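You operate a simulated robot arm through the tools that you are given. There is no shell and no other tool.

The job below is to be done with a simulated robot arm. You get a single attempt, and the scene is never put back.

Task
Grease the teal bearing block.
Fine: lay its small cap on the dark mat; pump till the blue collar is whole, not to a blob; coupler back on its rest, cap back on.
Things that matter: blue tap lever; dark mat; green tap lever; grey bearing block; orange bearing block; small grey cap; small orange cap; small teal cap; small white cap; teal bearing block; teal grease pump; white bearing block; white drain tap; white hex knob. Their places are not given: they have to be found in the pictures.

Only the result counts: the job must be done as asked and must still hold three seconds after the hand-in. Knocking over, shifting, dropping, spilling or breaking anything else fails it. Lids that push on must go on centred and level and be pressed home; caps that screw on are set level and turned clockwise until they are tight.

Robot
A 7-joint arm with a two-finger parallel gripper, fixed in place. Base frame: the origin is on the floor under the middle of its stand, x ahead of it, y to its left, z up. Readings come in m, degrees, newtons and seconds.
With the tool pointing down near the work surface it reaches from about 0.44 to 0.9 m from the base axis. Its first joint turns from -17.0 to 126.0 degrees. Payload 1.57 kg.
The tool frame sits at the grasp point between the pads (the TCP): z along the fingers, y along the line on which they close. The tips reach 0.03 m beyond it. Largest opening 0.08 m; finger width 0.017, thickness 0.012; the body of the gripper, 0.04 by 0.082 m, starts 0.08 m behind the TCP.
Orientation is that of the tool frame in the base frame, as a unit quaternion [x, y, z, w]. With the fingers straight down and closing along the base's y, the tool's x points along the base's -x, its y along +y and its z along -z.

Tools
- The arm moves only by the tool servo_tool. Its argument "series" is a list of rows, each a list of 7 numbers: the shift along the tool's x, y, z in units of 400 mm (1.0 is 400 mm), then the turn, a rotation vector about the tool's x, y, z in units of 60 degrees (1.0 is 60 degrees), then the opening, from 0 (shut) to 1 (fully open). In form: [[x, y, z, ax, ay, az, grip], ...]. A call has 1 to 20 rows; each row is the pose to reach, as a shift and turn from the pose commanded when the call began, along the tool's axes at that moment. A call with a number of a shift or a turn outside -1 to 1 is refused whole. A row lasts 0.2 s, in which the tool goes at most 0.05 m and 8.6 degrees; a call with a longer step from one row to the next is refused whole, and so is a gripper value outside its range. Where a pose cannot be reached the arm comes as near as it can. A force on the tool above 70 N (or 10 N above the force at the start of the call, whichever is more), or a blocked arm, ends the call early, and 0.2 s more pass. Each finger travels about 0.045 m/s and halts on what it meets, pressing with about 23 N; the grip force reading is that of the motor and also rises with nothing between the fingers. The clock runs only during rows and for 0.2 s after the last one: add rows that repeat a pose to give the fingers time. It gives the time, the measured TCP pose, the force on the tool (base axes), the opening and the grip force at its end, in the units of the frame above (readings bear some noise), with the torque about the TCP (base axes, N m) and any sound that the robot's microphone picked up, and new pictures: "pictures" is both (left out), scene, wrist or none.
- Cameras (640 x 400 px; columns grow to the right, rows downward): "scene" is fixed at [0.4007, -0.4973, 1.6199]; the picture's right is [0.96, -0.27, 0.00], its down [-0.07, -0.24, -0.97] and it looks along [0.27, 0.93, -0.25] (base axes); focal length 214 px, centre (320, 200). "wrist" rides on the gripper at [0.072, -0.007, -0.122] in the tool frame; the picture's right is [0.09, 1.00, 0.00], its down [-0.84, 0.08, -0.54] and it looks along [-0.54, 0.05, 0.84] (tool axes); focal length 238 px, centre (320, 200).
- move_column(by): slides the trunk up (or, below 0, down) by that many m; the arm rides with it, the base frame stays. It gives what a move gives, with no picture.
- point_at(camera, pixels): there is no depth. For up to 12 entries [column, row, z] of the newest picture of that camera ("zoom" is the newest enlarged one), the place [x, y] in the base frame at which the ray of that pixel passes the height z, good to about 0.002 m. No time passes.
- close_up(camera, box): a new picture of the part [left, top, right, bottom] of that camera's present view, enlarged. No time passes.
- job_done(): hands the job in; it is judged then, once.

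Leave the gripper open and the arm clear of the work at the hand-in unless told otherwise.

The tools are called after "Request:" by a JSON object that holds its "op" and its "data". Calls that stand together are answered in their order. servo_tool: Moves the arm, as the interface text tells. Its arguments: {"type":"object","properties":{"series":{"type":"array","items":{"type":"array","items":{"type":"number"}}},"pictures":{"type":"string","enum":["both","scene","wrist","none"]}},"required":["series"]} The other tools are called the same way: move_column (by) moves the trunk up or down; point_at (camera, pixels) gives the place at which the rays of pixels pass given heights; close_up (camera, box) takes an enlarged picture of a part of a camera's view; job_done () hands the job in.

At the start:

```text
clock: 0.0
eef_pos: [0.5111, -0.0251, 1.4095]
orientation: [0.0, 1.0, 0.0, 0.0]
force: [0.5, -0.5, 0.3]
ft_torque: [0.01, -0.02, -0.01]
grip_width: 0.08
finger_force: 0.0
trunk travel left (down, up): [-0.725, 0.065]
```

scene: 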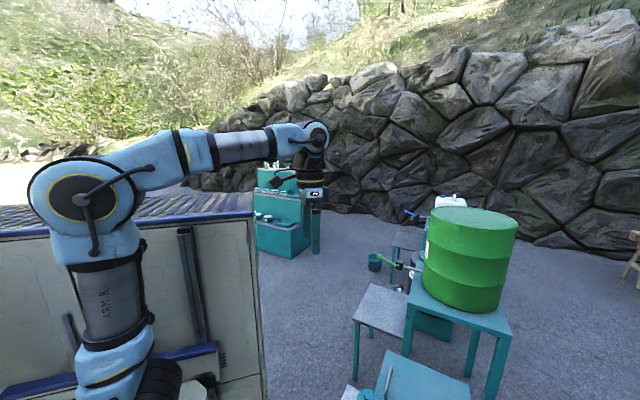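
wrist: 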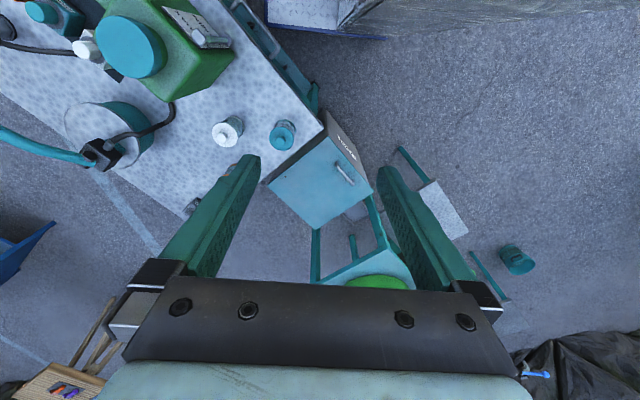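

I see the arm at its starting pose, a drum on a stand, and a work table in the wrist view with some teal and white objects. I'll enlarge both views to find the parts.

Request:
{"op": "close_up", "data": {"camera": "scene", "box": [220, 140, 420, 265]}}

Request:
{"op": "close_up", "data": {"camera": "scene", "box": [320, 200, 640, 400]}}

Request:
{"op": "close_up", "data": {"camera": "wrist", "box": [0, 0, 320, 200]}}

Request:
{"op": "close_up", "data": {"camera": "wrist", "box": [250, 80, 570, 280]}}

```text
3.20 times, centred on (320, 202) of scene
```

zoom: 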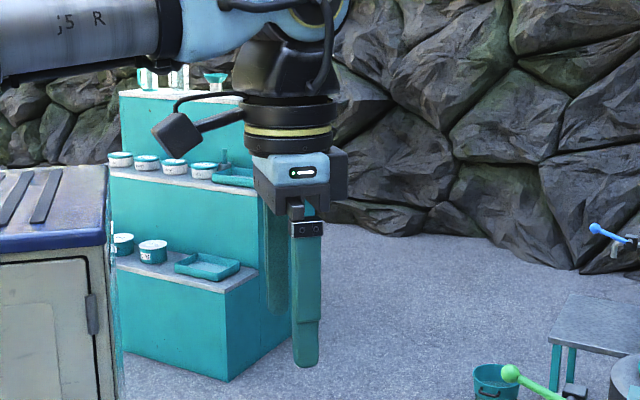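

```text
2.00 times, centred on (480, 300) of scene
```

zoom: 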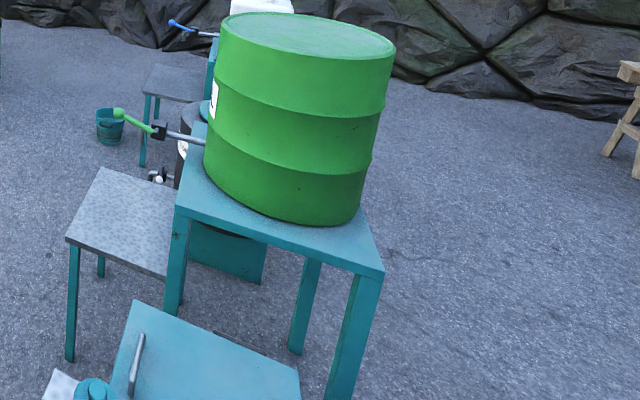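

```text
2.00 times, centred on (160, 100) of wrist
```

zoom: 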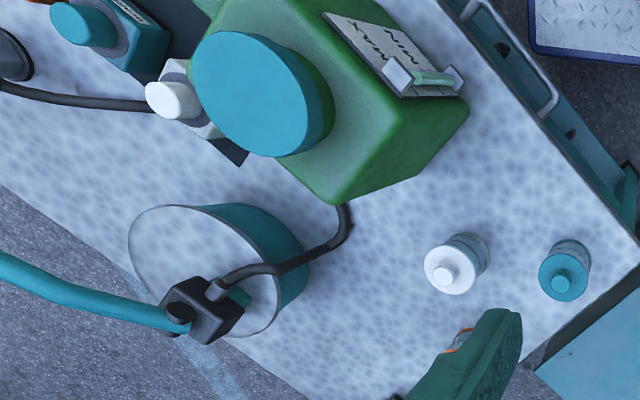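

```text
2.00 times, centred on (410, 180) of wrist
```

zoom: 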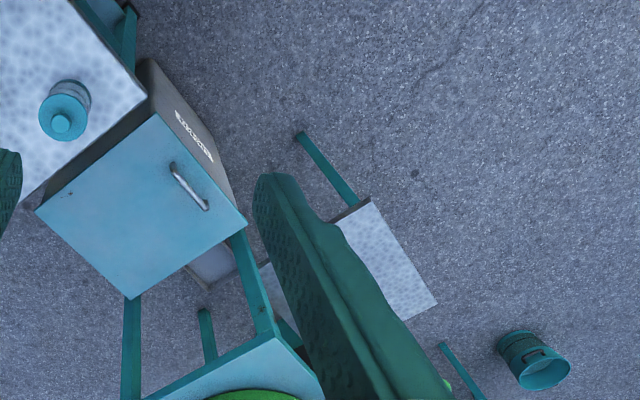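

The work table with containers lies at the upper left of the wrist view (towards -y), and the rest of the reachable arc (towards +y) is not seen yet. I'll swing the arm left while keeping the tool high, to look with the wrist camera.

Request:
{"op": "servo_tool", "data": {"series": [[0, 0.1, 0, 0, 0, -0.075, 1], [0, 0.2, 0, 0, 0, -0.15, 1], [0, 0.3, 0, 0, 0, -0.225, 1], [0, 0.4, 0, 0, 0, -0.3, 1], [0, 0.5, 0, 0, 0, -0.375, 1], [0, 0.6, 0, 0, 0, -0.45, 1], [0, 0.7, 0, 0, 0, -0.525, 1], [0, 0.8, 0, 0, 0, -0.6, 1], [0, 0.9, 0, 0, 0, -0.675, 1], [0, 1.0, 0, 0, 0, -0.75, 1]], "pictures": "both"}}

```text
clock: 2.2
eef_pos: [0.4981, 0.2886, 1.3786]
orientation: [-0.382, 0.924, 0.0, 0.0]
force: [-0.9, 0.3, -0.3]
ft_torque: [0.02, -0.03, 0.0]
grip_width: 0.0801
finger_force: 0.1
out of reach, approached as far as the arm can: row 8, 9, 10
trunk travel left (down, up): [-0.725, 0.065]
```

scene: 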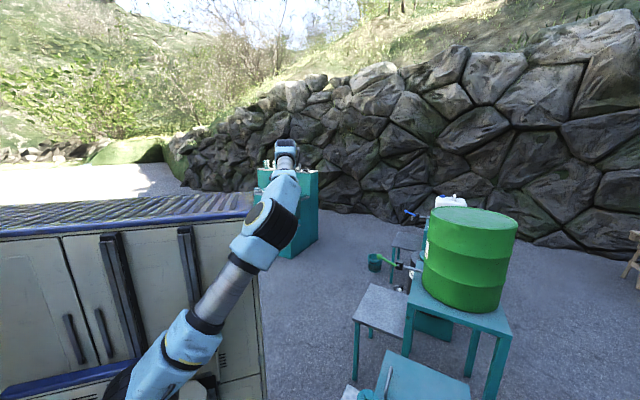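
wrist: 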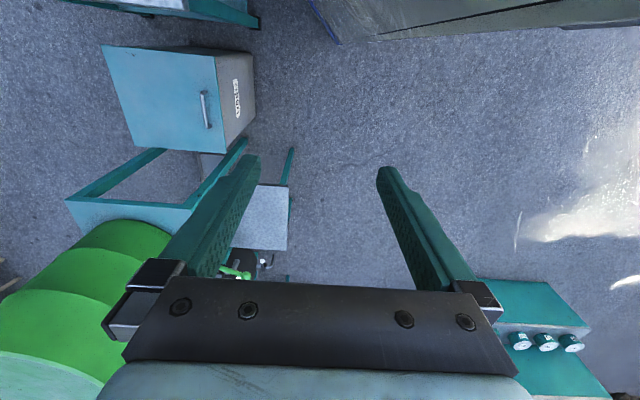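

Nothing to work on lies to the left: only the shelf far away, the drum stand and a cabinet. The work table is on the -y side, so I'll swing the tool that way, still high, and look down.

Request:
{"op": "servo_tool", "data": {"series": [[0.065, -0.08, 0.006, 0, 0, 0.083, 1], [0.13, -0.159, 0.012, 0, 0, 0.167, 1], [0.194, -0.239, 0.019, 0, 0, 0.25, 1], [0.259, -0.318, 0.025, 0, 0, 0.333, 1], [0.324, -0.398, 0.031, 0, 0, 0.417, 1], [0.389, -0.478, 0.037, 0, 0, 0.5, 1], [0.454, -0.557, 0.044, 0, 0, 0.583, 1], [0.519, -0.637, 0.05, 0, 0, 0.667, 1], [0.583, -0.716, 0.056, 0, 0, 0.75, 1], [0.648, -0.796, 0.062, 0, 0, 0.833, 1], [0.713, -0.875, 0.069, 0, 0, 0.917, 1], [0.778, -0.955, 0.075, 0, 0, 1.0, 1]], "pictures": "both"}}

```text
clock: 4.8
eef_pos: [0.5451, -0.1994, 1.3471]
orientation: [0.131, 0.991, 0.001, 0.0]
force: [-0.5, 0.5, -0.6]
ft_torque: [-0.04, -0.02, 0.01]
grip_width: 0.08
finger_force: 0.1
trunk travel left (down, up): [-0.725, 0.065]
```

scene: 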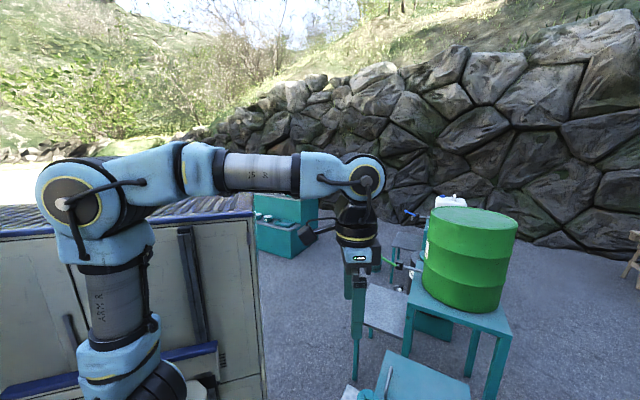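
wrist: 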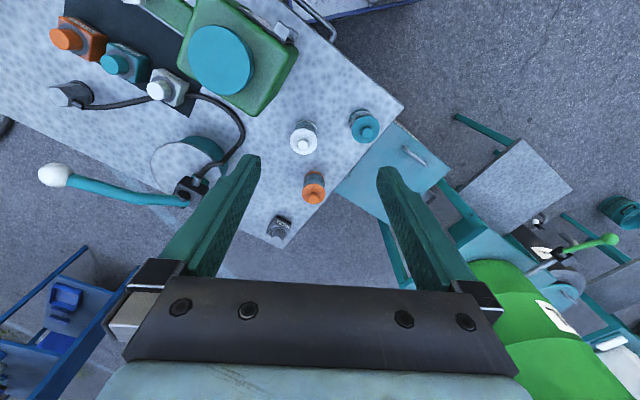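

Now the table is in view: a row of small blocks at (75,40), (115,60), (165,88), the pump with its lever ending at (55,175), and small round parts at (303,137), (362,125), (313,187), (280,228). I'll enlarge these.

Request:
{"op": "close_up", "data": {"camera": "wrist", "box": [0, 0, 240, 150]}}

Request:
{"op": "close_up", "data": {"camera": "wrist", "box": [220, 90, 420, 215]}}

Request:
{"op": "close_up", "data": {"camera": "wrist", "box": [0, 75, 320, 275]}}

Request:
{"op": "point_at", "data": {"camera": "wrist", "pixels": [[75, 40, 0.9], [115, 60, 0.9], [165, 88, 0.9], [55, 175, 0.95], [190, 190, 0.95], [303, 137, 0.9], [362, 125, 0.9], [313, 187, 0.9], [400, 105, 0.85], [280, 245, 0.85]]}}

```text
2.67 times, centred on (120, 75) of wrist
```

zoom: 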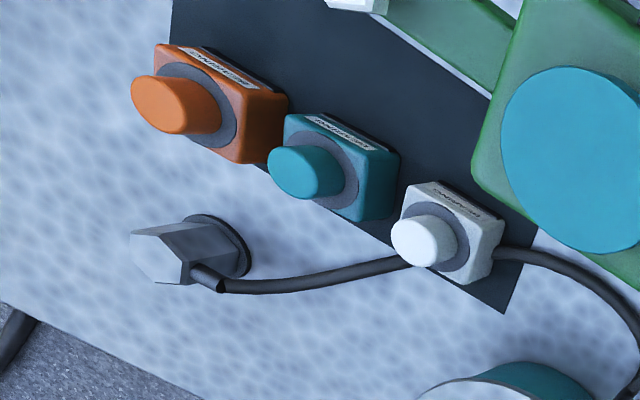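

```text
3.20 times, centred on (320, 152) of wrist
```

zoom: 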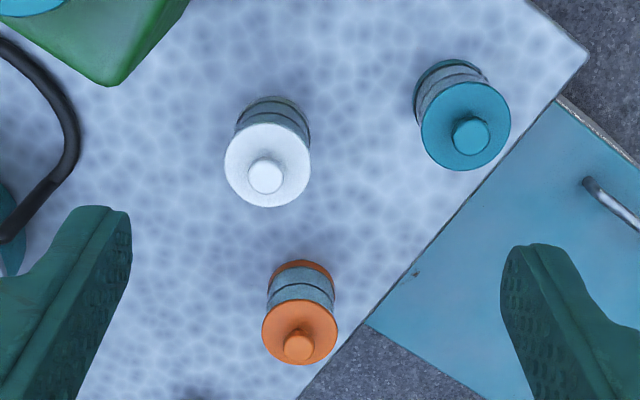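

```text
2.00 times, centred on (160, 175) of wrist
```

zoom: 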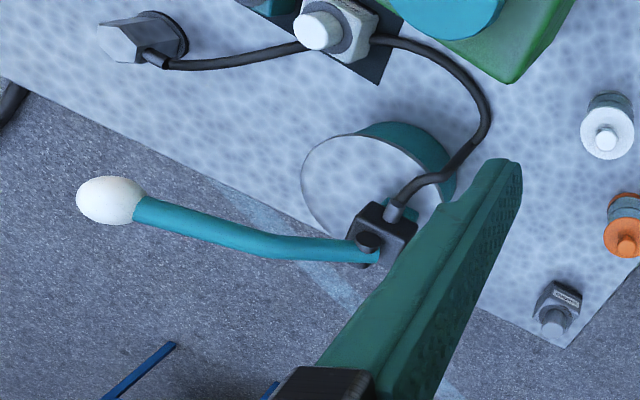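

```text
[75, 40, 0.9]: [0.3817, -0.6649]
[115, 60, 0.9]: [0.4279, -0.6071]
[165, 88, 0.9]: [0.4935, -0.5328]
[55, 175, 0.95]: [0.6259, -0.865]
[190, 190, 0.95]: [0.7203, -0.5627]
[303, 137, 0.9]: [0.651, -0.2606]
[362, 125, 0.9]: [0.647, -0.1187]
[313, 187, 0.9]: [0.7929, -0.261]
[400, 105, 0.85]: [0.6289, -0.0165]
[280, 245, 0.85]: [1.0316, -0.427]
```

The caps are knobbed discs. The bearing blocks (orange, teal, white) stand by a dark mat, the coupler sits on a rest at about (70,95), and the pump lever has a white ball. I'll move nearer, to about (0.45,-0.45,1.2), to measure the heights and places.

Request:
{"op": "servo_tool", "data": {"series": [[0.008, -0.083, 0.046, 0, 0, 0.0625, 1], [0.017, -0.166, 0.092, 0, 0, 0.125, 1], [0.025, -0.249, 0.138, 0, 0, 0.1875, 1], [0.034, -0.332, 0.184, 0, 0, 0.25, 1], [0.042, -0.415, 0.23, 0, 0, 0.3125, 1], [0.05, -0.5, 0.276, 0, 0, 0.375, 1], [0.058, -0.58, 0.322, 0, 0, 0.4375, 1], [0.067, -0.665, 0.3675, 0, 0, 0.5, 1]], "pictures": "both"}}

```text
clock: 6.6
eef_pos: [0.4557, -0.4509, 1.203]
orientation: [0.384, 0.923, -0.001, 0.0]
force: [0.2, 0.8, 0.5]
ft_torque: [-0.01, -0.03, 0.02]
grip_width: 0.0799
finger_force: 0.1
trunk travel left (down, up): [-0.725, 0.065]
```

scene: 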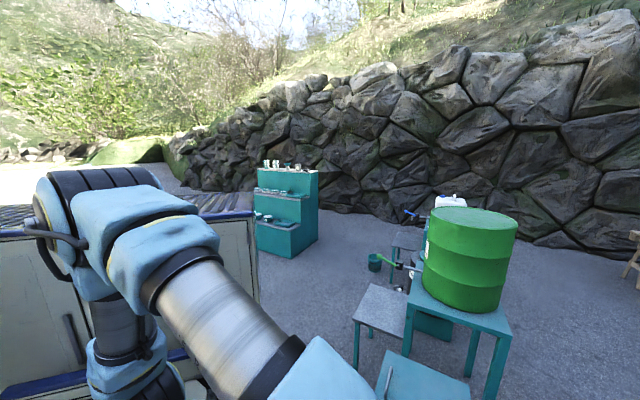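
wrist: 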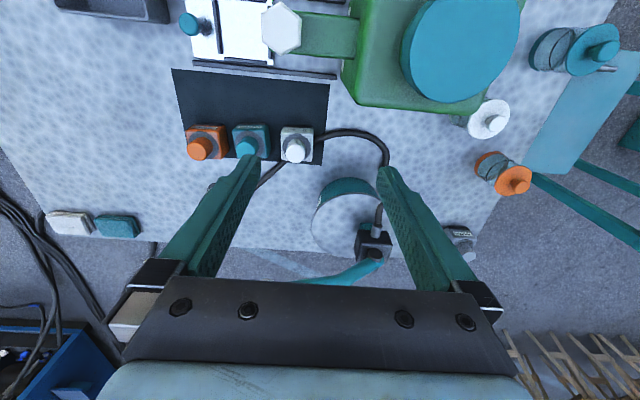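

Good view. The blocks are at (205,145), (250,143) and (297,147), at the lower edge of the dark mat. I'll enlarge and get coordinates at two heights.

Request:
{"op": "close_up", "data": {"camera": "wrist", "box": [150, 60, 350, 185]}}

Request:
{"op": "close_up", "data": {"camera": "wrist", "box": [280, 120, 520, 270]}}

Request:
{"op": "point_at", "data": {"camera": "wrist", "pixels": [[200, 147, 0.9], [247, 147, 0.9], [296, 149, 0.9], [603, 50, 0.877], [490, 125, 0.877], [513, 180, 0.877], [174, 70, 0.82], [335, 72, 0.82], [323, 163, 0.82], [372, 255, 0.95]]}}

```text
3.20 times, centred on (250, 122) of wrist
```

zoom: 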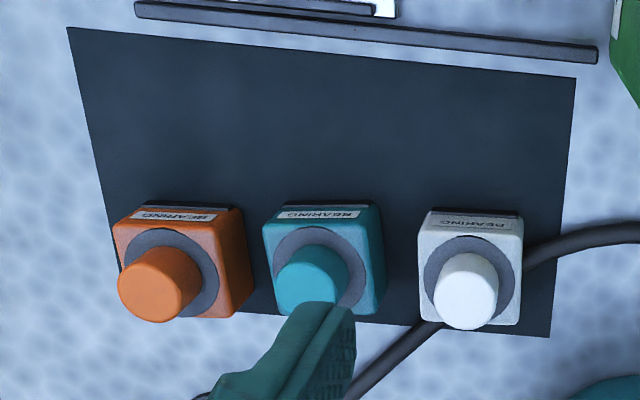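

```text
2.67 times, centred on (400, 195) of wrist
```

zoom: 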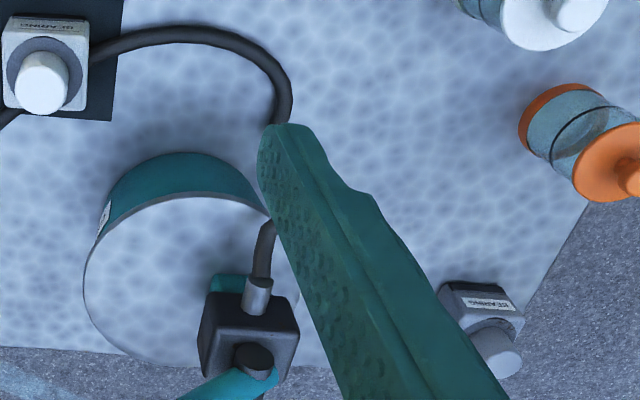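

```text
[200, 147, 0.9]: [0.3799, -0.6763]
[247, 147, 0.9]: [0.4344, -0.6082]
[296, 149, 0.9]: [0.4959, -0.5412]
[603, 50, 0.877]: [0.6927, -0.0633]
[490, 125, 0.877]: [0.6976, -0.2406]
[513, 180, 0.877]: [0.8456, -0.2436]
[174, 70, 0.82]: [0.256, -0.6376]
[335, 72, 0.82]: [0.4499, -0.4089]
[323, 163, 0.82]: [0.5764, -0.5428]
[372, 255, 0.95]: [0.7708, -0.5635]
```

Triangulating from two views puts the teal cap top near (0.434,-0.607) at z of about 0.90. I'll shift outward and left to see the coupler rest and the pump lever.

Request:
{"op": "servo_tool", "data": {"series": [[-0.066, -0.066, 0, 0, 0, 0, 1], [-0.133, -0.132, 0, 0, 0, 0, 1], [-0.2, -0.198, 0, 0, 0, 0, 1], [-0.266, -0.264, 0, 0, 0, 0, 1]], "pictures": "wrist"}}

```text
clock: 7.6
eef_pos: [0.4537, -0.5992, 1.2011]
orientation: [0.384, 0.924, 0.0, 0.0]
force: [0.4, 0.1, 0.0]
ft_torque: [-0.05, -0.02, 0.04]
grip_width: 0.08
finger_force: 0.1
trunk travel left (down, up): [-0.725, 0.065]
```

wrist: 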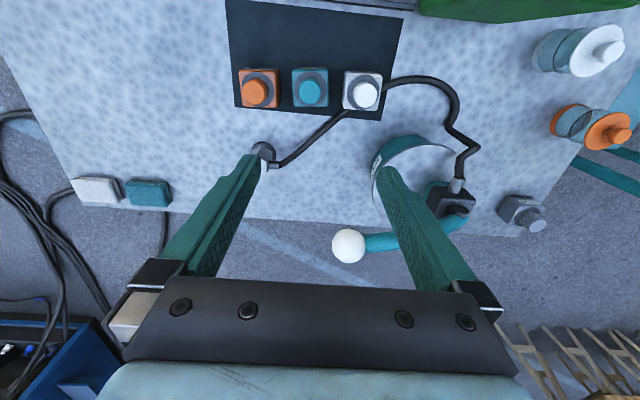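

Now I see the blocks at (258,90), (310,90), (363,92), the coupler at (262,153) and the pump lever ball at (348,245). I'll enlarge these.

Request:
{"op": "close_up", "data": {"camera": "wrist", "box": [220, 40, 420, 165]}}

Request:
{"op": "close_up", "data": {"camera": "wrist", "box": [300, 130, 540, 280]}}

Request:
{"op": "point_at", "data": {"camera": "wrist", "pixels": [[255, 94, 0.9], [310, 94, 0.9], [365, 96, 0.9], [264, 151, 0.86], [348, 245, 1.0], [348, 245, 0.9], [450, 197, 0.95], [600, 55, 0.87], [609, 131, 0.87]]}}

```text
3.20 times, centred on (320, 102) of wrist
```

zoom: 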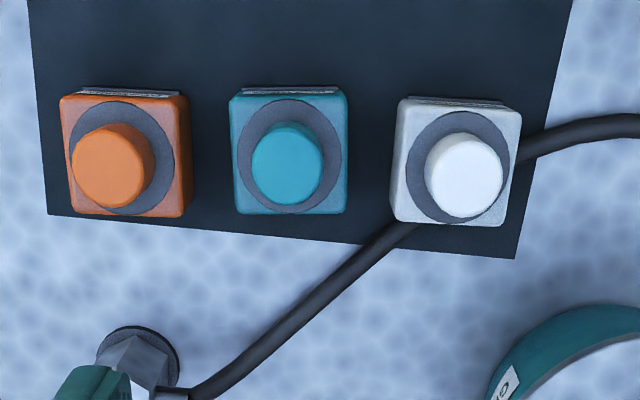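

```text
2.67 times, centred on (420, 205) of wrist
```

zoom: 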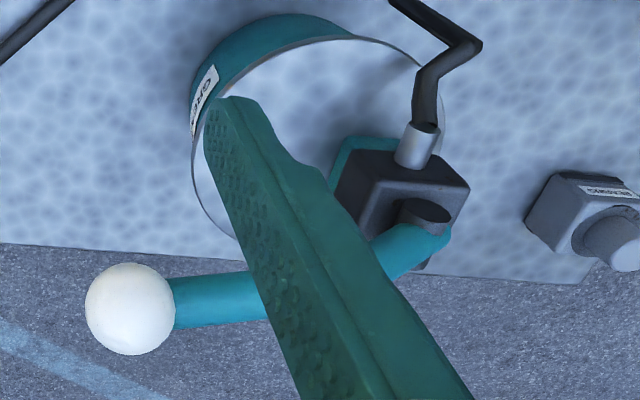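

```text
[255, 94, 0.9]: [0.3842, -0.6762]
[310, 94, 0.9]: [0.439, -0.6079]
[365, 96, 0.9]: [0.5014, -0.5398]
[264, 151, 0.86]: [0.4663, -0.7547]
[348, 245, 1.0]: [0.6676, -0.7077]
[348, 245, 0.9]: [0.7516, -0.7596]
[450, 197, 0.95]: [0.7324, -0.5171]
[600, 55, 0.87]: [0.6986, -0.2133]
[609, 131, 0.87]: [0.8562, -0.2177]
```

Triangulated: lever ball near (0.58,-0.66,1.105), teal cap top near (0.436,-0.608,0.90). Next I'll come down over the teal block to z=1.0 for a close look.

Request:
{"op": "servo_tool", "data": {"series": [[0.003, -0.01, 0.1, 0, 0, 0, 1], [0.006, -0.02, 0.2, 0, 0, 0, 1], [0.01, -0.03, 0.3, 0, 0, 0, 1], [0.013, -0.04, 0.4, 0, 0, 0, 1], [0.016, -0.047, 0.5, 0, 0, 0, 1]], "pictures": "wrist"}}

```text
clock: 8.8
eef_pos: [0.4359, -0.6054, 1.0022]
orientation: [0.383, 0.924, -0.001, -0.001]
force: [0.4, 0.6, -0.1]
ft_torque: [-0.03, 0.02, 0.0]
grip_width: 0.0802
finger_force: 0.1
trunk travel left (down, up): [-0.725, 0.065]
```

wrist: 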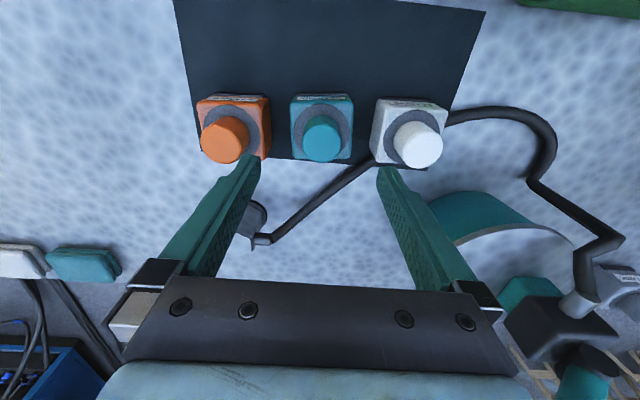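

Request:
{"op": "close_up", "data": {"camera": "wrist", "box": [260, 80, 388, 160]}}

Request:
{"op": "point_at", "data": {"camera": "wrist", "pixels": [[322, 138, 0.9], [322, 138, 0.89], [224, 139, 0.9], [417, 144, 0.9], [175, 0, 0.82], [485, 10, 0.82], [197, 153, 0.82], [427, 171, 0.82], [322, 100, 0.82]]}}

```text
5.00 times, centred on (324, 120) of wrist
```

zoom: 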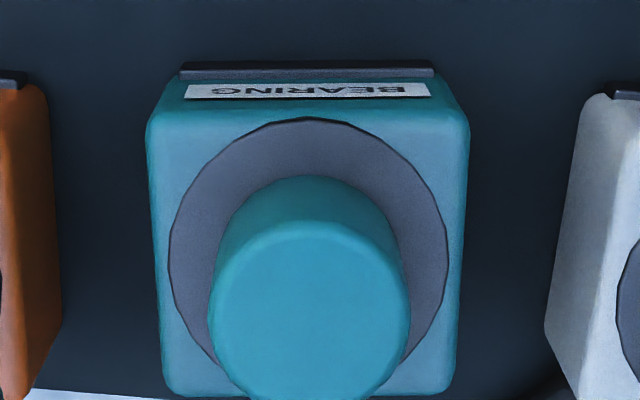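

```text
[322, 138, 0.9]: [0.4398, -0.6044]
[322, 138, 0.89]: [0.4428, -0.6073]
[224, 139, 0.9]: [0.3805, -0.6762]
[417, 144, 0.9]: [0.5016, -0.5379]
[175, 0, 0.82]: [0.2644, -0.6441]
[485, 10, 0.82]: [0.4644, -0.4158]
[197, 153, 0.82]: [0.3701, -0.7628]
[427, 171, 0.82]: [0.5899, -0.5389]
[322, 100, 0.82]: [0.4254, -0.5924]
```

The cap is a plain cylinder, about 38 mm across, top at z of about 0.917 and base ring at about 0.88. Next I'll look closely at the coupler on its rest before starting.

Request:
{"op": "servo_tool", "data": {"series": [[-0.06, -0.055, -0.02, 0, 0, 0, 1], [-0.12, -0.11, -0.04, 0, 0, 0, 1], [-0.175, -0.16, -0.05, 0, 0, 0, 1]], "pictures": "wrist"}}

```text
clock: 9.6
eef_pos: [0.4397, -0.7005, 1.0218]
orientation: [0.382, 0.924, 0.001, 0.0]
force: [-0.2, 0.3, 1.4]
ft_torque: [-0.04, 0.0, 0.0]
grip_width: 0.08
finger_force: 0.0
trunk travel left (down, up): [-0.725, 0.065]
```

wrist: 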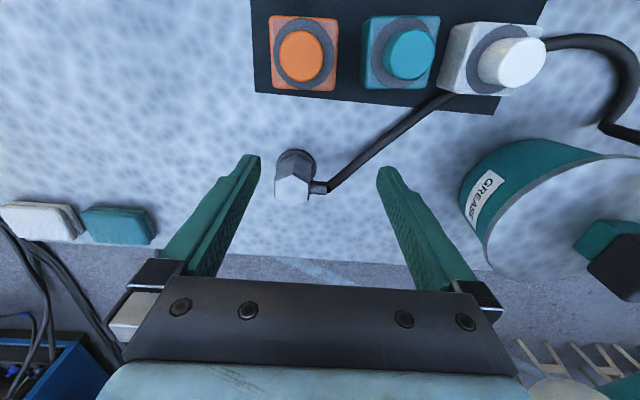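

Request:
{"op": "close_up", "data": {"camera": "wrist", "box": [240, 130, 368, 210]}}

Request:
{"op": "close_up", "data": {"camera": "wrist", "box": [360, 0, 560, 125]}}

Request:
{"op": "point_at", "data": {"camera": "wrist", "pixels": [[292, 190, 0.93], [292, 190, 0.9], [408, 54, 0.917], [298, 57, 0.917], [518, 63, 0.917], [500, 111, 0.852], [254, 92, 0.852], [251, 0, 0.852]]}}

```text
5.00 times, centred on (304, 170) of wrist
```

zoom: 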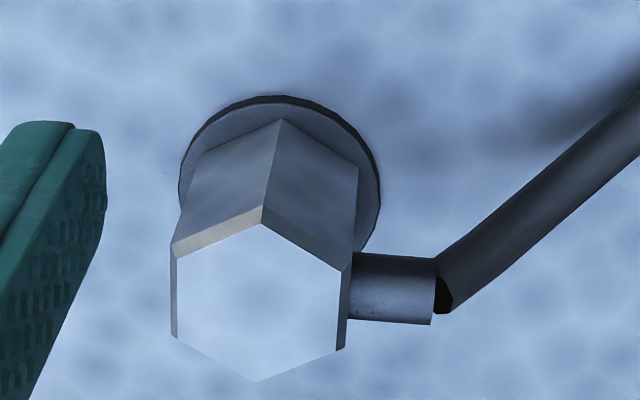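

```text
3.20 times, centred on (460, 62) of wrist
```

zoom: 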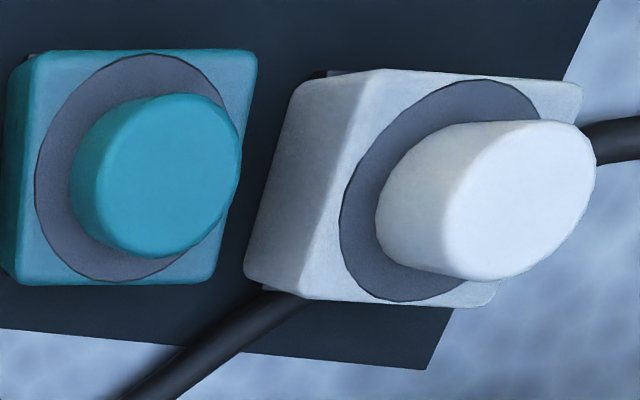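

```text
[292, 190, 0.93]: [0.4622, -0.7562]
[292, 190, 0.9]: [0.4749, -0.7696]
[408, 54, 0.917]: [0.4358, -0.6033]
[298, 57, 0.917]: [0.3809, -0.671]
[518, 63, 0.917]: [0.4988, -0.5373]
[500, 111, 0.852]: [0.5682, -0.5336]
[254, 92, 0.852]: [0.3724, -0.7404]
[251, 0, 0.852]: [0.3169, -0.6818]
```

The coupler is a hex body on a round rest, hose barb near its top on the right side; its axis is near (0.467,-0.765), top about z 0.915. Now I go back over the teal cap, down to TCP z of 0.96, and check alignment with a picture.

Request:
{"op": "servo_tool", "data": {"series": [[0.061, 0.053, 0, 0, 0, 0, 0.75], [0.122, 0.107, 0, 0, 0, 0, 0.75], [0.1825, 0.16, 0, 0, 0, 0, 0.75], [0.1825, 0.16, 0.08, 0, 0, 0, 0.75], [0.1825, 0.16, 0.1545, 0, 0, 0, 0.75]], "pictures": "wrist"}}

```text
clock: 10.8
eef_pos: [0.4343, -0.6034, 0.9609]
orientation: [0.383, 0.924, 0.0, 0.0]
force: [0.2, -0.3, 0.8]
ft_torque: [-0.01, -0.01, -0.03]
grip_width: 0.0599
finger_force: 0.1
trunk travel left (down, up): [-0.725, 0.065]
```

wrist: 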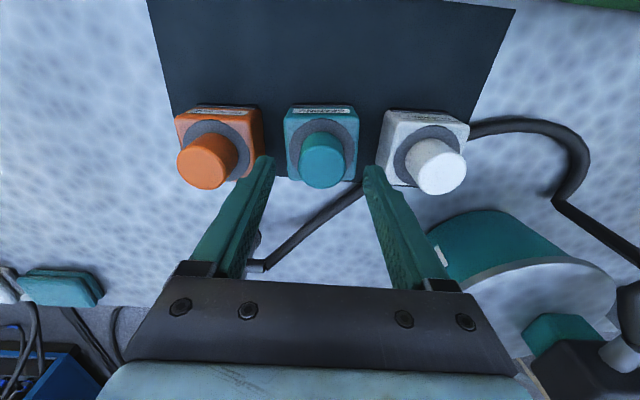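

Request:
{"op": "close_up", "data": {"camera": "wrist", "box": [256, 100, 384, 200]}}

```text
4.00 times, centred on (320, 150) of wrist
```

zoom: 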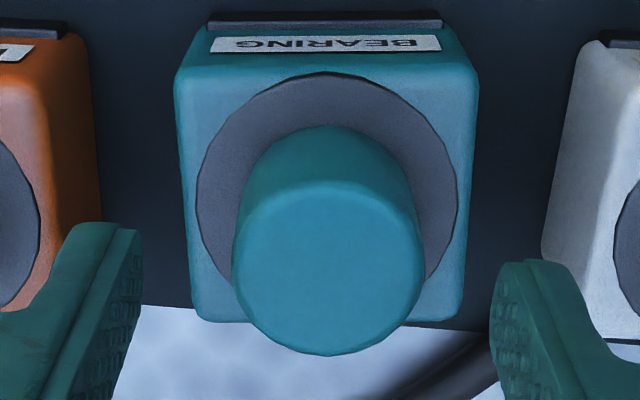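

The cap top centre shows at (322,166), roughly 3–4 mm outward of the tool axis. I'll correct by 3 mm outward and 1.5 mm sideways, then descend to TCP z of 0.922 so that the tips straddle the cap.

Request:
{"op": "servo_tool", "data": {"series": [[-0.0075, 0.004, 0.03, 0, 0, 0, 0.75], [-0.0075, 0.004, 0.065, 0, 0, 0, 0.75], [-0.0075, 0.004, 0.097, 0, 0, 0, 0.75]], "pictures": "wrist"}}

```text
clock: 11.6
eef_pos: [0.4375, -0.6072, 0.9276]
orientation: [0.383, 0.924, -0.002, 0.003]
force: [-8.6, 10.2, 55.9]
ft_torque: [1.65, -0.88, 0.3]
grip_width: 0.0615
finger_force: 0.8
trunk travel left (down, up): [-0.725, 0.065]
```

wrist: 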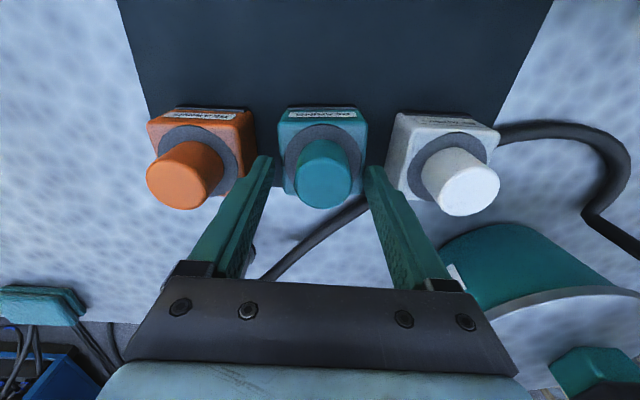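

Contact of 56 N at TCP z 0.9276, so something under the right fingertip is higher than I judged. I'll back straight up 15 mm at once and check that nothing has shifted.

Request:
{"op": "servo_tool", "data": {"series": [[0, 0, -0.03, 0, 0, 0, 0.75], [0, 0, -0.06, 0, 0, 0, 0.75]], "pictures": "wrist"}}

Request:
{"op": "close_up", "data": {"camera": "wrist", "box": [240, 100, 400, 200]}}

```text
clock: 12.2
eef_pos: [0.4365, -0.6067, 0.9436]
orientation: [0.382, 0.924, 0.0, -0.001]
force: [1.0, -1.1, -0.3]
ft_torque: [0.03, -0.04, -0.05]
grip_width: 0.0602
finger_force: 0.0
trunk travel left (down, up): [-0.725, 0.065]
```

wrist: 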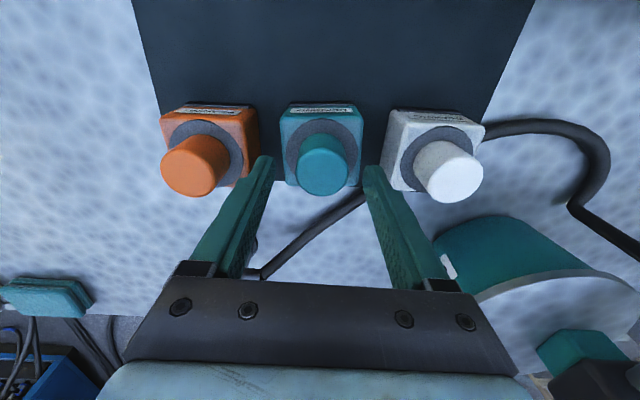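

```text
4.00 times, centred on (320, 150) of wrist
```

zoom: 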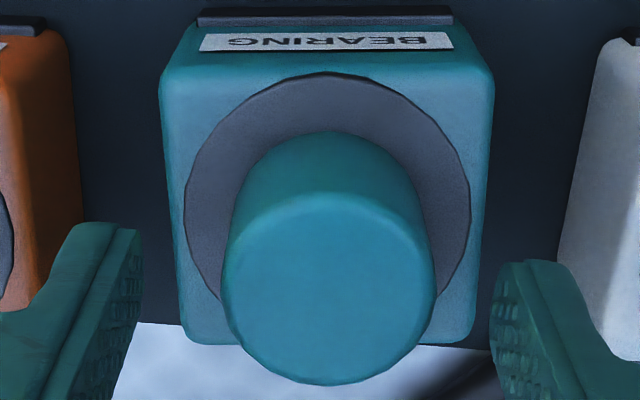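

The block did not move. Re-measuring from the image scale change between heights: block top is about z 0.898–0.90, cap top about 0.924, cap about 35 mm across. I'll move 3.5 mm inward and 1.2 mm sideways, down about 9 mm (tips at about 0.905), then look.

Request:
{"op": "servo_tool", "data": {"series": [[0.009, 0.003, 0, 0, 0, 0, 0.75], [0.009, 0.003, 0.012, 0, 0, 0, 0.75], [0.009, 0.003, 0.022, 0, 0, 0, 0.75]], "pictures": "wrist"}}

Request:
{"op": "close_up", "data": {"camera": "wrist", "box": [240, 100, 400, 200]}}

```text
clock: 13.0
eef_pos: [0.4369, -0.6042, 0.9361]
orientation: [0.382, 0.924, 0.0, 0.0]
force: [-0.1, -0.5, 0.4]
ft_torque: [-0.01, -0.02, 0.03]
grip_width: 0.06
finger_force: 0.1
trunk travel left (down, up): [-0.725, 0.065]
```

wrist: 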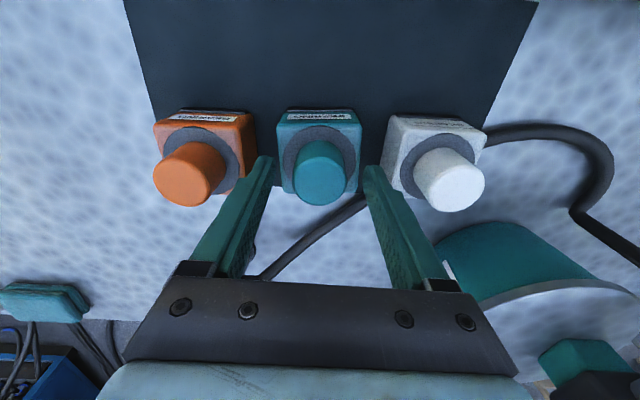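

```text
4.00 times, centred on (320, 150) of wrist
```

zoom: 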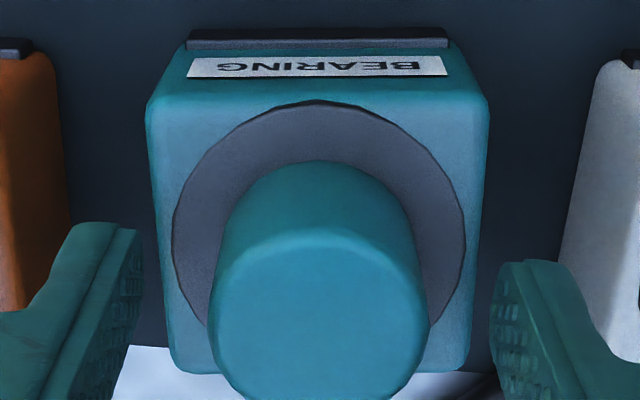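

The cap is centred between the fingers and perhaps 2–3 mm inward. I'll nudge 2.5 mm inward and close gently on the cap.

Request:
{"op": "servo_tool", "data": {"series": [[0.006, 0, 0, 0, 0, 0, 0.75], [0.006, 0, 0, 0, 0, 0, 0.6], [0.006, 0, 0, 0, 0, 0, 0.5], [0.006, 0, 0, 0, 0, 0, 0.4], [0.006, 0, 0, 0, 0, 0, 0.4]], "pictures": "wrist"}}

Request:
{"op": "close_up", "data": {"camera": "wrist", "box": [240, 100, 400, 200]}}

```text
clock: 14.2
eef_pos: [0.4355, -0.603, 0.9371]
orientation: [0.383, 0.924, 0.001, 0.0]
force: [0.4, 1.9, 0.4]
ft_torque: [0.0, -0.03, 0.01]
grip_width: 0.0353
finger_force: 22.9
trunk travel left (down, up): [-0.725, 0.065]
```

wrist: 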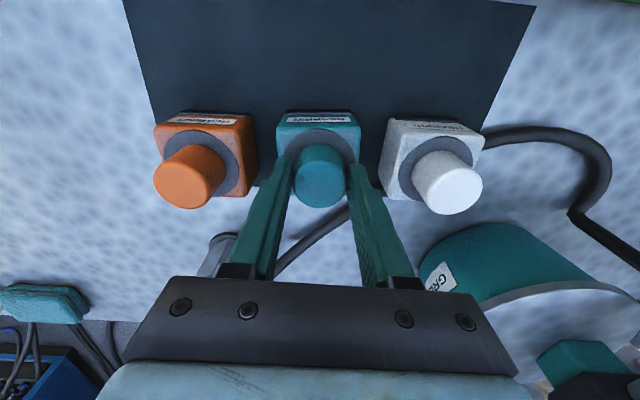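

```text
4.00 times, centred on (320, 150) of wrist
```

zoom: 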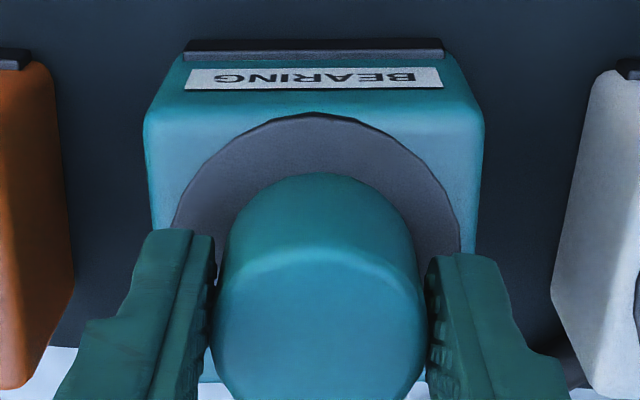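

The cap is held (width 35.3 mm, 23 N). I'll test whether it screws: turn 15 degrees counter-clockwise seen from above (tool z negative) and read the torque.

Request:
{"op": "servo_tool", "data": {"series": [[0, 0, 0, 0, 0, -0.083, 0.4], [0, 0, 0, 0, 0, -0.167, 0.4], [0, 0, 0, 0, 0, -0.25, 0.4]], "pictures": "wrist"}}

Request:
{"op": "close_up", "data": {"camera": "wrist", "box": [240, 100, 400, 200]}}

```text
clock: 15.0
eef_pos: [0.4344, -0.6016, 0.9361]
orientation: [0.258, 0.966, 0.001, 0.001]
force: [-0.1, 1.0, 0.0]
ft_torque: [0.01, 0.0, -0.01]
grip_width: 0.0352
finger_force: 22.7
trunk travel left (down, up): [-0.725, 0.065]
```

wrist: 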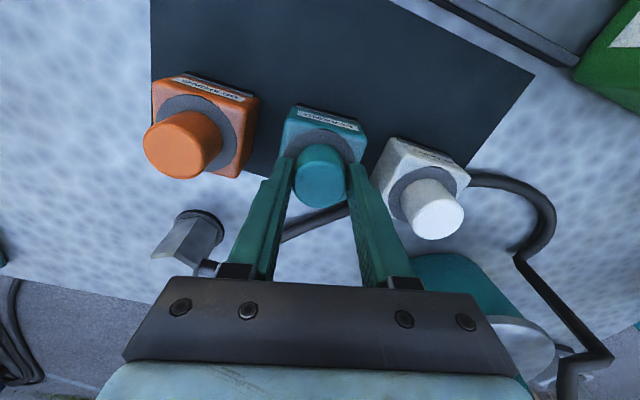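

```text
4.00 times, centred on (320, 150) of wrist
```

zoom: 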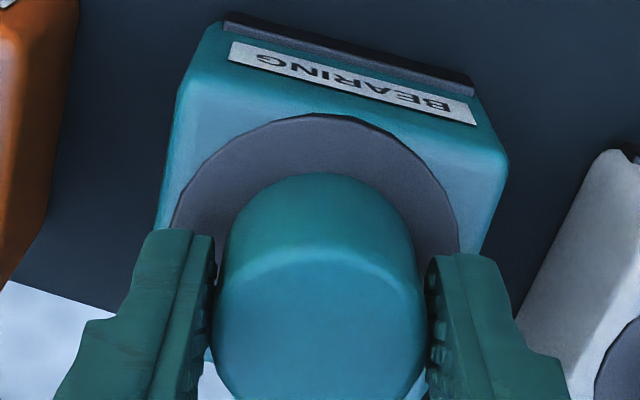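

The turn was free (torque about 0) and the block stayed put, so it isn't a tight thread. Now a careful lift of 4 mm while watching the force.

Request:
{"op": "servo_tool", "data": {"series": [[0, 0, -0.0025, 0, 0, 0, 0.4], [0, 0, -0.005, 0, 0, 0, 0.4], [0, 0, -0.0075, 0, 0, 0, 0.4], [0, 0, -0.01, 0, 0, 0, 0.4]], "pictures": "wrist"}}

Request:
{"op": "close_up", "data": {"camera": "wrist", "box": [240, 100, 400, 200]}}

```text
clock: 16.0
eef_pos: [0.4361, -0.6029, 0.9409]
orientation: [0.259, 0.966, 0.0, 0.0]
force: [-0.2, 0.3, -0.3]
ft_torque: [0.03, 0.01, -0.04]
grip_width: 0.0356
finger_force: 22.6
trunk travel left (down, up): [-0.725, 0.065]
```

wrist: 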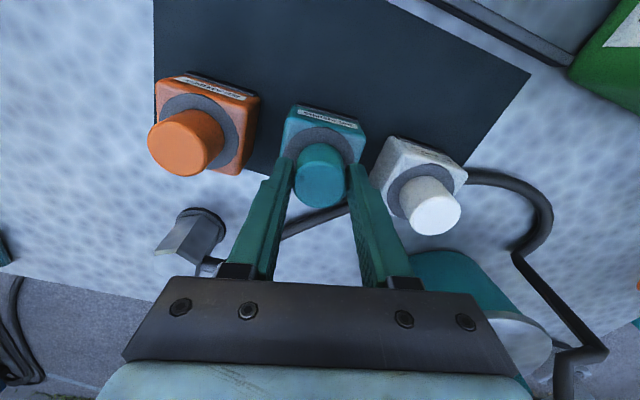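

```text
4.00 times, centred on (320, 150) of wrist
```

zoom: 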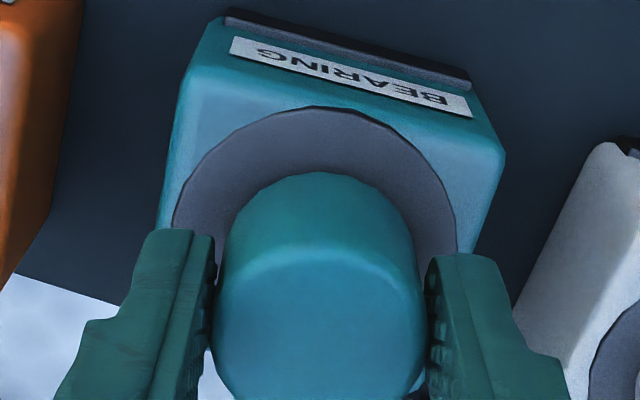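

The cap rises freely with the fingers, with no load. I'll continue lifting 40 mm and look at what's beneath.

Request:
{"op": "servo_tool", "data": {"series": [[0, 0, -0.02, 0, 0, 0, 0.4], [0, 0, -0.04, 0, 0, 0, 0.4], [0, 0, -0.06, 0, 0, 0, 0.4], [0, 0, -0.08, 0, 0, 0, 0.4], [0, 0, -0.1, 0, 0, 0, 0.4]], "pictures": "wrist"}}

Request:
{"op": "close_up", "data": {"camera": "wrist", "box": [240, 80, 400, 180]}}

```text
clock: 17.2
eef_pos: [0.434, -0.6022, 0.9811]
orientation: [0.258, 0.966, 0.0, 0.0]
force: [0.7, 0.5, -0.4]
ft_torque: [0.03, 0.01, 0.01]
grip_width: 0.0351
finger_force: 22.9
trunk travel left (down, up): [-0.725, 0.065]
```

wrist: 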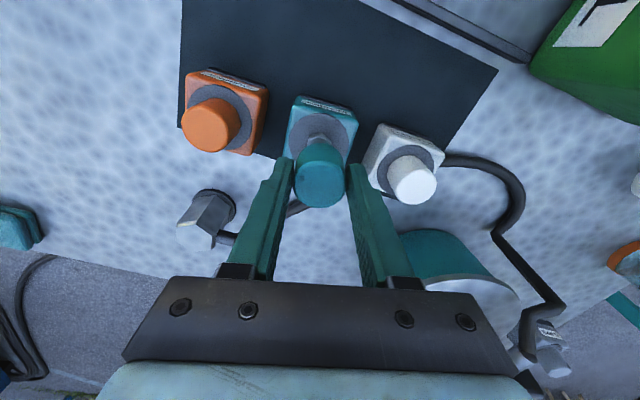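

```text
4.00 times, centred on (320, 130) of wrist
```

zoom: 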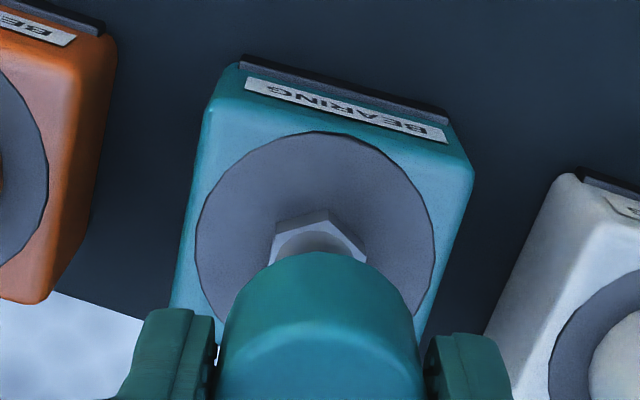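

The cap is off and a hex-based nipple shows. The free part of the dark mat is inward of the blocks. I'll carry the cap to about (0.381,-0.546) on the mat and lower to TCP z 0.925 first.

Request:
{"op": "servo_tool", "data": {"series": [[0.06, 0.018, 0, 0, 0, 0, 0.4], [0.12, 0.036, 0, 0, 0, 0, 0.4], [0.1845, 0.055, 0, 0, 0, 0, 0.4], [0.1845, 0.055, 0.07, 0, 0, 0, 0.4], [0.1845, 0.055, 0.14, 0, 0, 0, 0.4]], "pictures": "wrist"}}

Request:
{"op": "close_up", "data": {"camera": "wrist", "box": [240, 100, 400, 200]}}

```text
clock: 18.4
eef_pos: [0.3829, -0.5485, 0.9237]
orientation: [0.259, 0.966, 0.0, 0.0]
force: [0.6, 0.8, -0.9]
ft_torque: [-0.01, -0.03, -0.03]
grip_width: 0.0351
finger_force: 22.9
trunk travel left (down, up): [-0.725, 0.065]
```

wrist: 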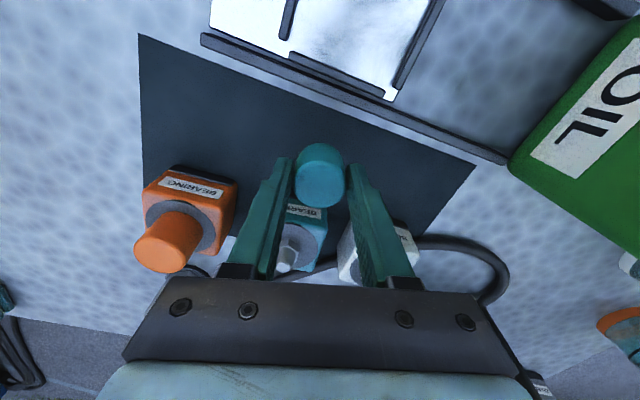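

```text
4.00 times, centred on (320, 150) of wrist
```

zoom: 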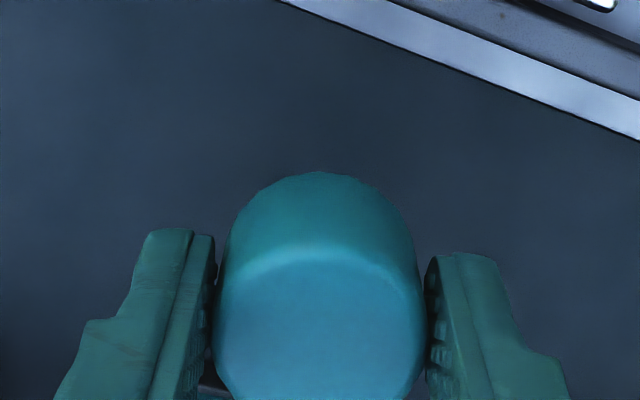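

The cap is over the mat with room on all sides. I'll lower in small steps, watching for contact.

Request:
{"op": "servo_tool", "data": {"series": [[0, 0, 0.01, 0, 0, 0, 0.4], [0, 0, 0.02, 0, 0, 0, 0.4], [0, 0, 0.03, 0, 0, 0, 0.4], [0, 0, 0.04, 0, 0, 0, 0.4]], "pictures": "none"}}

Request:
{"op": "servo_tool", "data": {"series": [[0, 0, 0.005, 0, 0, 0, 0.4], [0, 0, 0.01, 0, 0, 0, 0.4]], "pictures": "none"}}

```text
clock: 19.4
eef_pos: [0.3821, -0.5473, 0.906]
orientation: [0.259, 0.966, 0.0, 0.001]
force: [0.9, 0.4, -0.3]
ft_torque: [-0.04, 0.0, -0.02]
grip_width: 0.0353
finger_force: 23.0
trunk travel left (down, up): [-0.725, 0.065]
```

```text
clock: 20.0
eef_pos: [0.3811, -0.5469, 0.9045]
orientation: [0.258, 0.966, 0.001, 0.0]
force: [0.5, -0.5, -0.1]
ft_torque: [-0.02, 0.01, 0.0]
grip_width: 0.0352
finger_force: 23.0
trunk travel left (down, up): [-0.725, 0.065]
```

No contact yet at about 0.904. I'll keep lowering in 2 mm steps.

Request:
{"op": "servo_tool", "data": {"series": [[0, 0, 0.005, 0, 0, 0, 0.4], [0, 0, 0.01, 0, 0, 0, 0.4]], "pictures": "none"}}

Request:
{"op": "servo_tool", "data": {"series": [[0, 0, 0.005, 0, 0, 0, 0.4], [0, 0, 0.01, 0, 0, 0, 0.4]], "pictures": "wrist"}}

Request:
{"op": "close_up", "data": {"camera": "wrist", "box": [240, 100, 400, 200]}}

```text
clock: 20.6
eef_pos: [0.3819, -0.5465, 0.8997]
orientation: [0.259, 0.966, 0.0, 0.0]
force: [-0.1, -0.5, -1.2]
ft_torque: [-0.04, 0.01, 0.03]
grip_width: 0.0351
finger_force: 22.3
trunk travel left (down, up): [-0.725, 0.065]
```

```text
clock: 21.2
eef_pos: [0.3813, -0.5451, 0.8948]
orientation: [0.258, 0.966, 0.0, 0.0]
force: [-0.4, 0.5, -0.1]
ft_torque: [0.02, -0.02, -0.01]
grip_width: 0.0353
finger_force: 22.4
trunk travel left (down, up): [-0.725, 0.065]
```

wrist: 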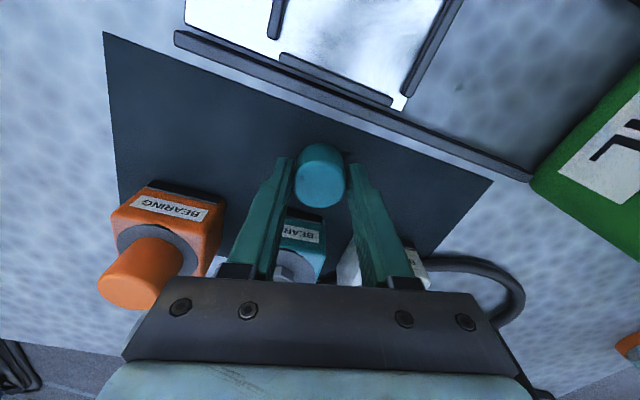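

```text
4.00 times, centred on (320, 150) of wrist
```

zoom: 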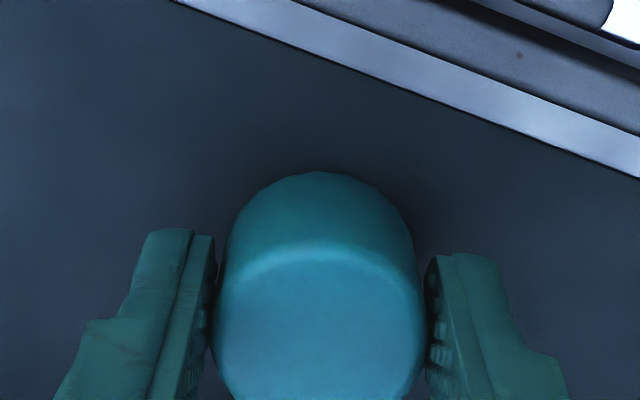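

The shadow around the cap is tightening, so the mat is near. I'll continue with 2 mm steps.

Request:
{"op": "servo_tool", "data": {"series": [[0, 0, 0.005, 0, 0, 0, 0.4], [0, 0, 0.01, 0, 0, 0, 0.4]], "pictures": "none"}}

Request:
{"op": "servo_tool", "data": {"series": [[0, 0, 0.005, 0, 0, 0, 0.4]], "pictures": "none"}}

Request:
{"op": "servo_tool", "data": {"series": [[0, 0, 0.005, 0, 0, 0, 0.4]], "pictures": "none"}}

```text
clock: 21.8
eef_pos: [0.3818, -0.5474, 0.893]
orientation: [0.259, 0.966, 0.0, 0.0]
force: [0.1, 0.4, -0.9]
ft_torque: [0.0, 0.02, 0.01]
grip_width: 0.0352
finger_force: 23.0
trunk travel left (down, up): [-0.725, 0.065]
```

```text
clock: 22.2
eef_pos: [0.3817, -0.5474, 0.8899]
orientation: [0.258, 0.966, 0.0, 0.0]
force: [0.5, -0.2, -1.0]
ft_torque: [0.01, 0.0, 0.02]
grip_width: 0.0354
finger_force: 23.1
trunk travel left (down, up): [-0.725, 0.065]
```

```text
clock: 22.6
eef_pos: [0.3825, -0.5477, 0.8891]
orientation: [0.258, 0.966, -0.001, 0.001]
force: [-0.7, -0.4, 7.7]
ft_torque: [0.05, 0.0, -0.02]
grip_width: 0.0351
finger_force: 22.8
trunk travel left (down, up): [-0.725, 0.065]
```

Contact: 7.7 N at TCP z 0.889, so the cap stands on the mat. I'll open the fingers and rise.

Request:
{"op": "servo_tool", "data": {"series": [[0, 0, 0, 0, 0, 0, 0.55], [0, 0, 0, 0, 0, 0, 0.7], [0, 0, 0, 0, 0, 0, 0.7], [0, 0, -0.03, 0, 0, 0, 0.7], [0, 0, -0.1, 0, 0, 0, 0.7], [0, 0, -0.2, 0, 0, 0, 0.7]], "pictures": "wrist"}}

Request:
{"op": "close_up", "data": {"camera": "wrist", "box": [220, 90, 420, 215]}}

```text
clock: 24.0
eef_pos: [0.3827, -0.5439, 0.9693]
orientation: [0.259, 0.966, 0.0, 0.0]
force: [0.7, -0.1, -0.6]
ft_torque: [0.02, 0.03, -0.01]
grip_width: 0.0561
finger_force: 0.1
trunk travel left (down, up): [-0.725, 0.065]
```

wrist: 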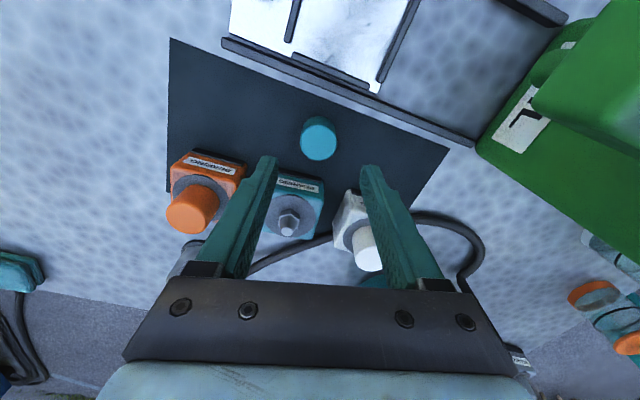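

```text
3.20 times, centred on (320, 152) of wrist
```

zoom: 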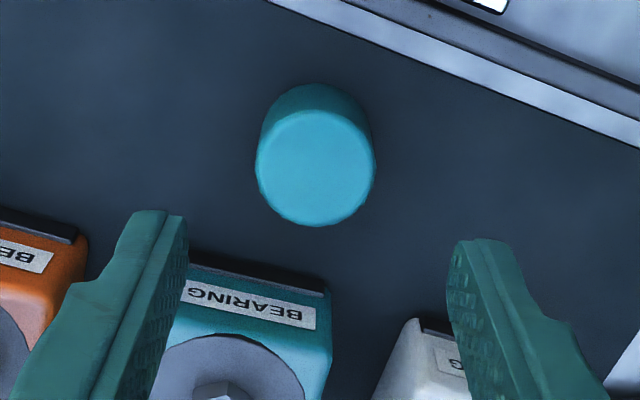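

The teal cap stands on the mat. Now I go to the coupler: raise, travel to above (0.467,-0.765) and turn the tool so the fingers can close on the hex flats at 60 degrees from the hose barb.

Request:
{"op": "servo_tool", "data": {"series": [[0, 0, -0.075, 0, 0, 0, 0.7], [-0.057, -0.047, -0.1, 0, 0, 0.125, 0.8], [-0.114, -0.094, -0.1, 0, 0, 0.25, 0.9], [-0.171, -0.14, -0.1, 0, 0, 0.375, 1], [-0.228, -0.187, -0.1, 0, 0, 0.5, 1], [-0.286, -0.234, -0.1, 0, 0, 0.625, 1], [-0.343, -0.28, -0.1, 0, 0, 0.75, 1], [-0.4, -0.327, -0.1, 0, 0, 0.875, 1], [-0.457, -0.374, -0.1, 0, 0, 1.0, 1]], "pictures": "wrist"}}

```text
clock: 26.0
eef_pos: [0.4666, -0.7665, 1.0087]
orientation: [0.707, 0.707, 0.0, 0.001]
force: [-0.2, -0.6, 0.6]
ft_torque: [0.01, -0.06, 0.04]
grip_width: 0.0802
finger_force: 0.0
trunk travel left (down, up): [-0.725, 0.065]
```

wrist: 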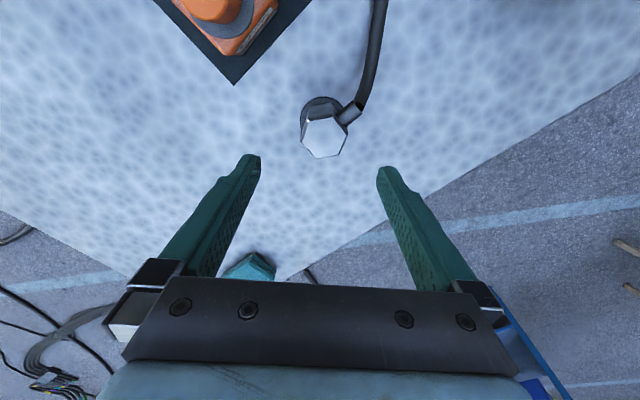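

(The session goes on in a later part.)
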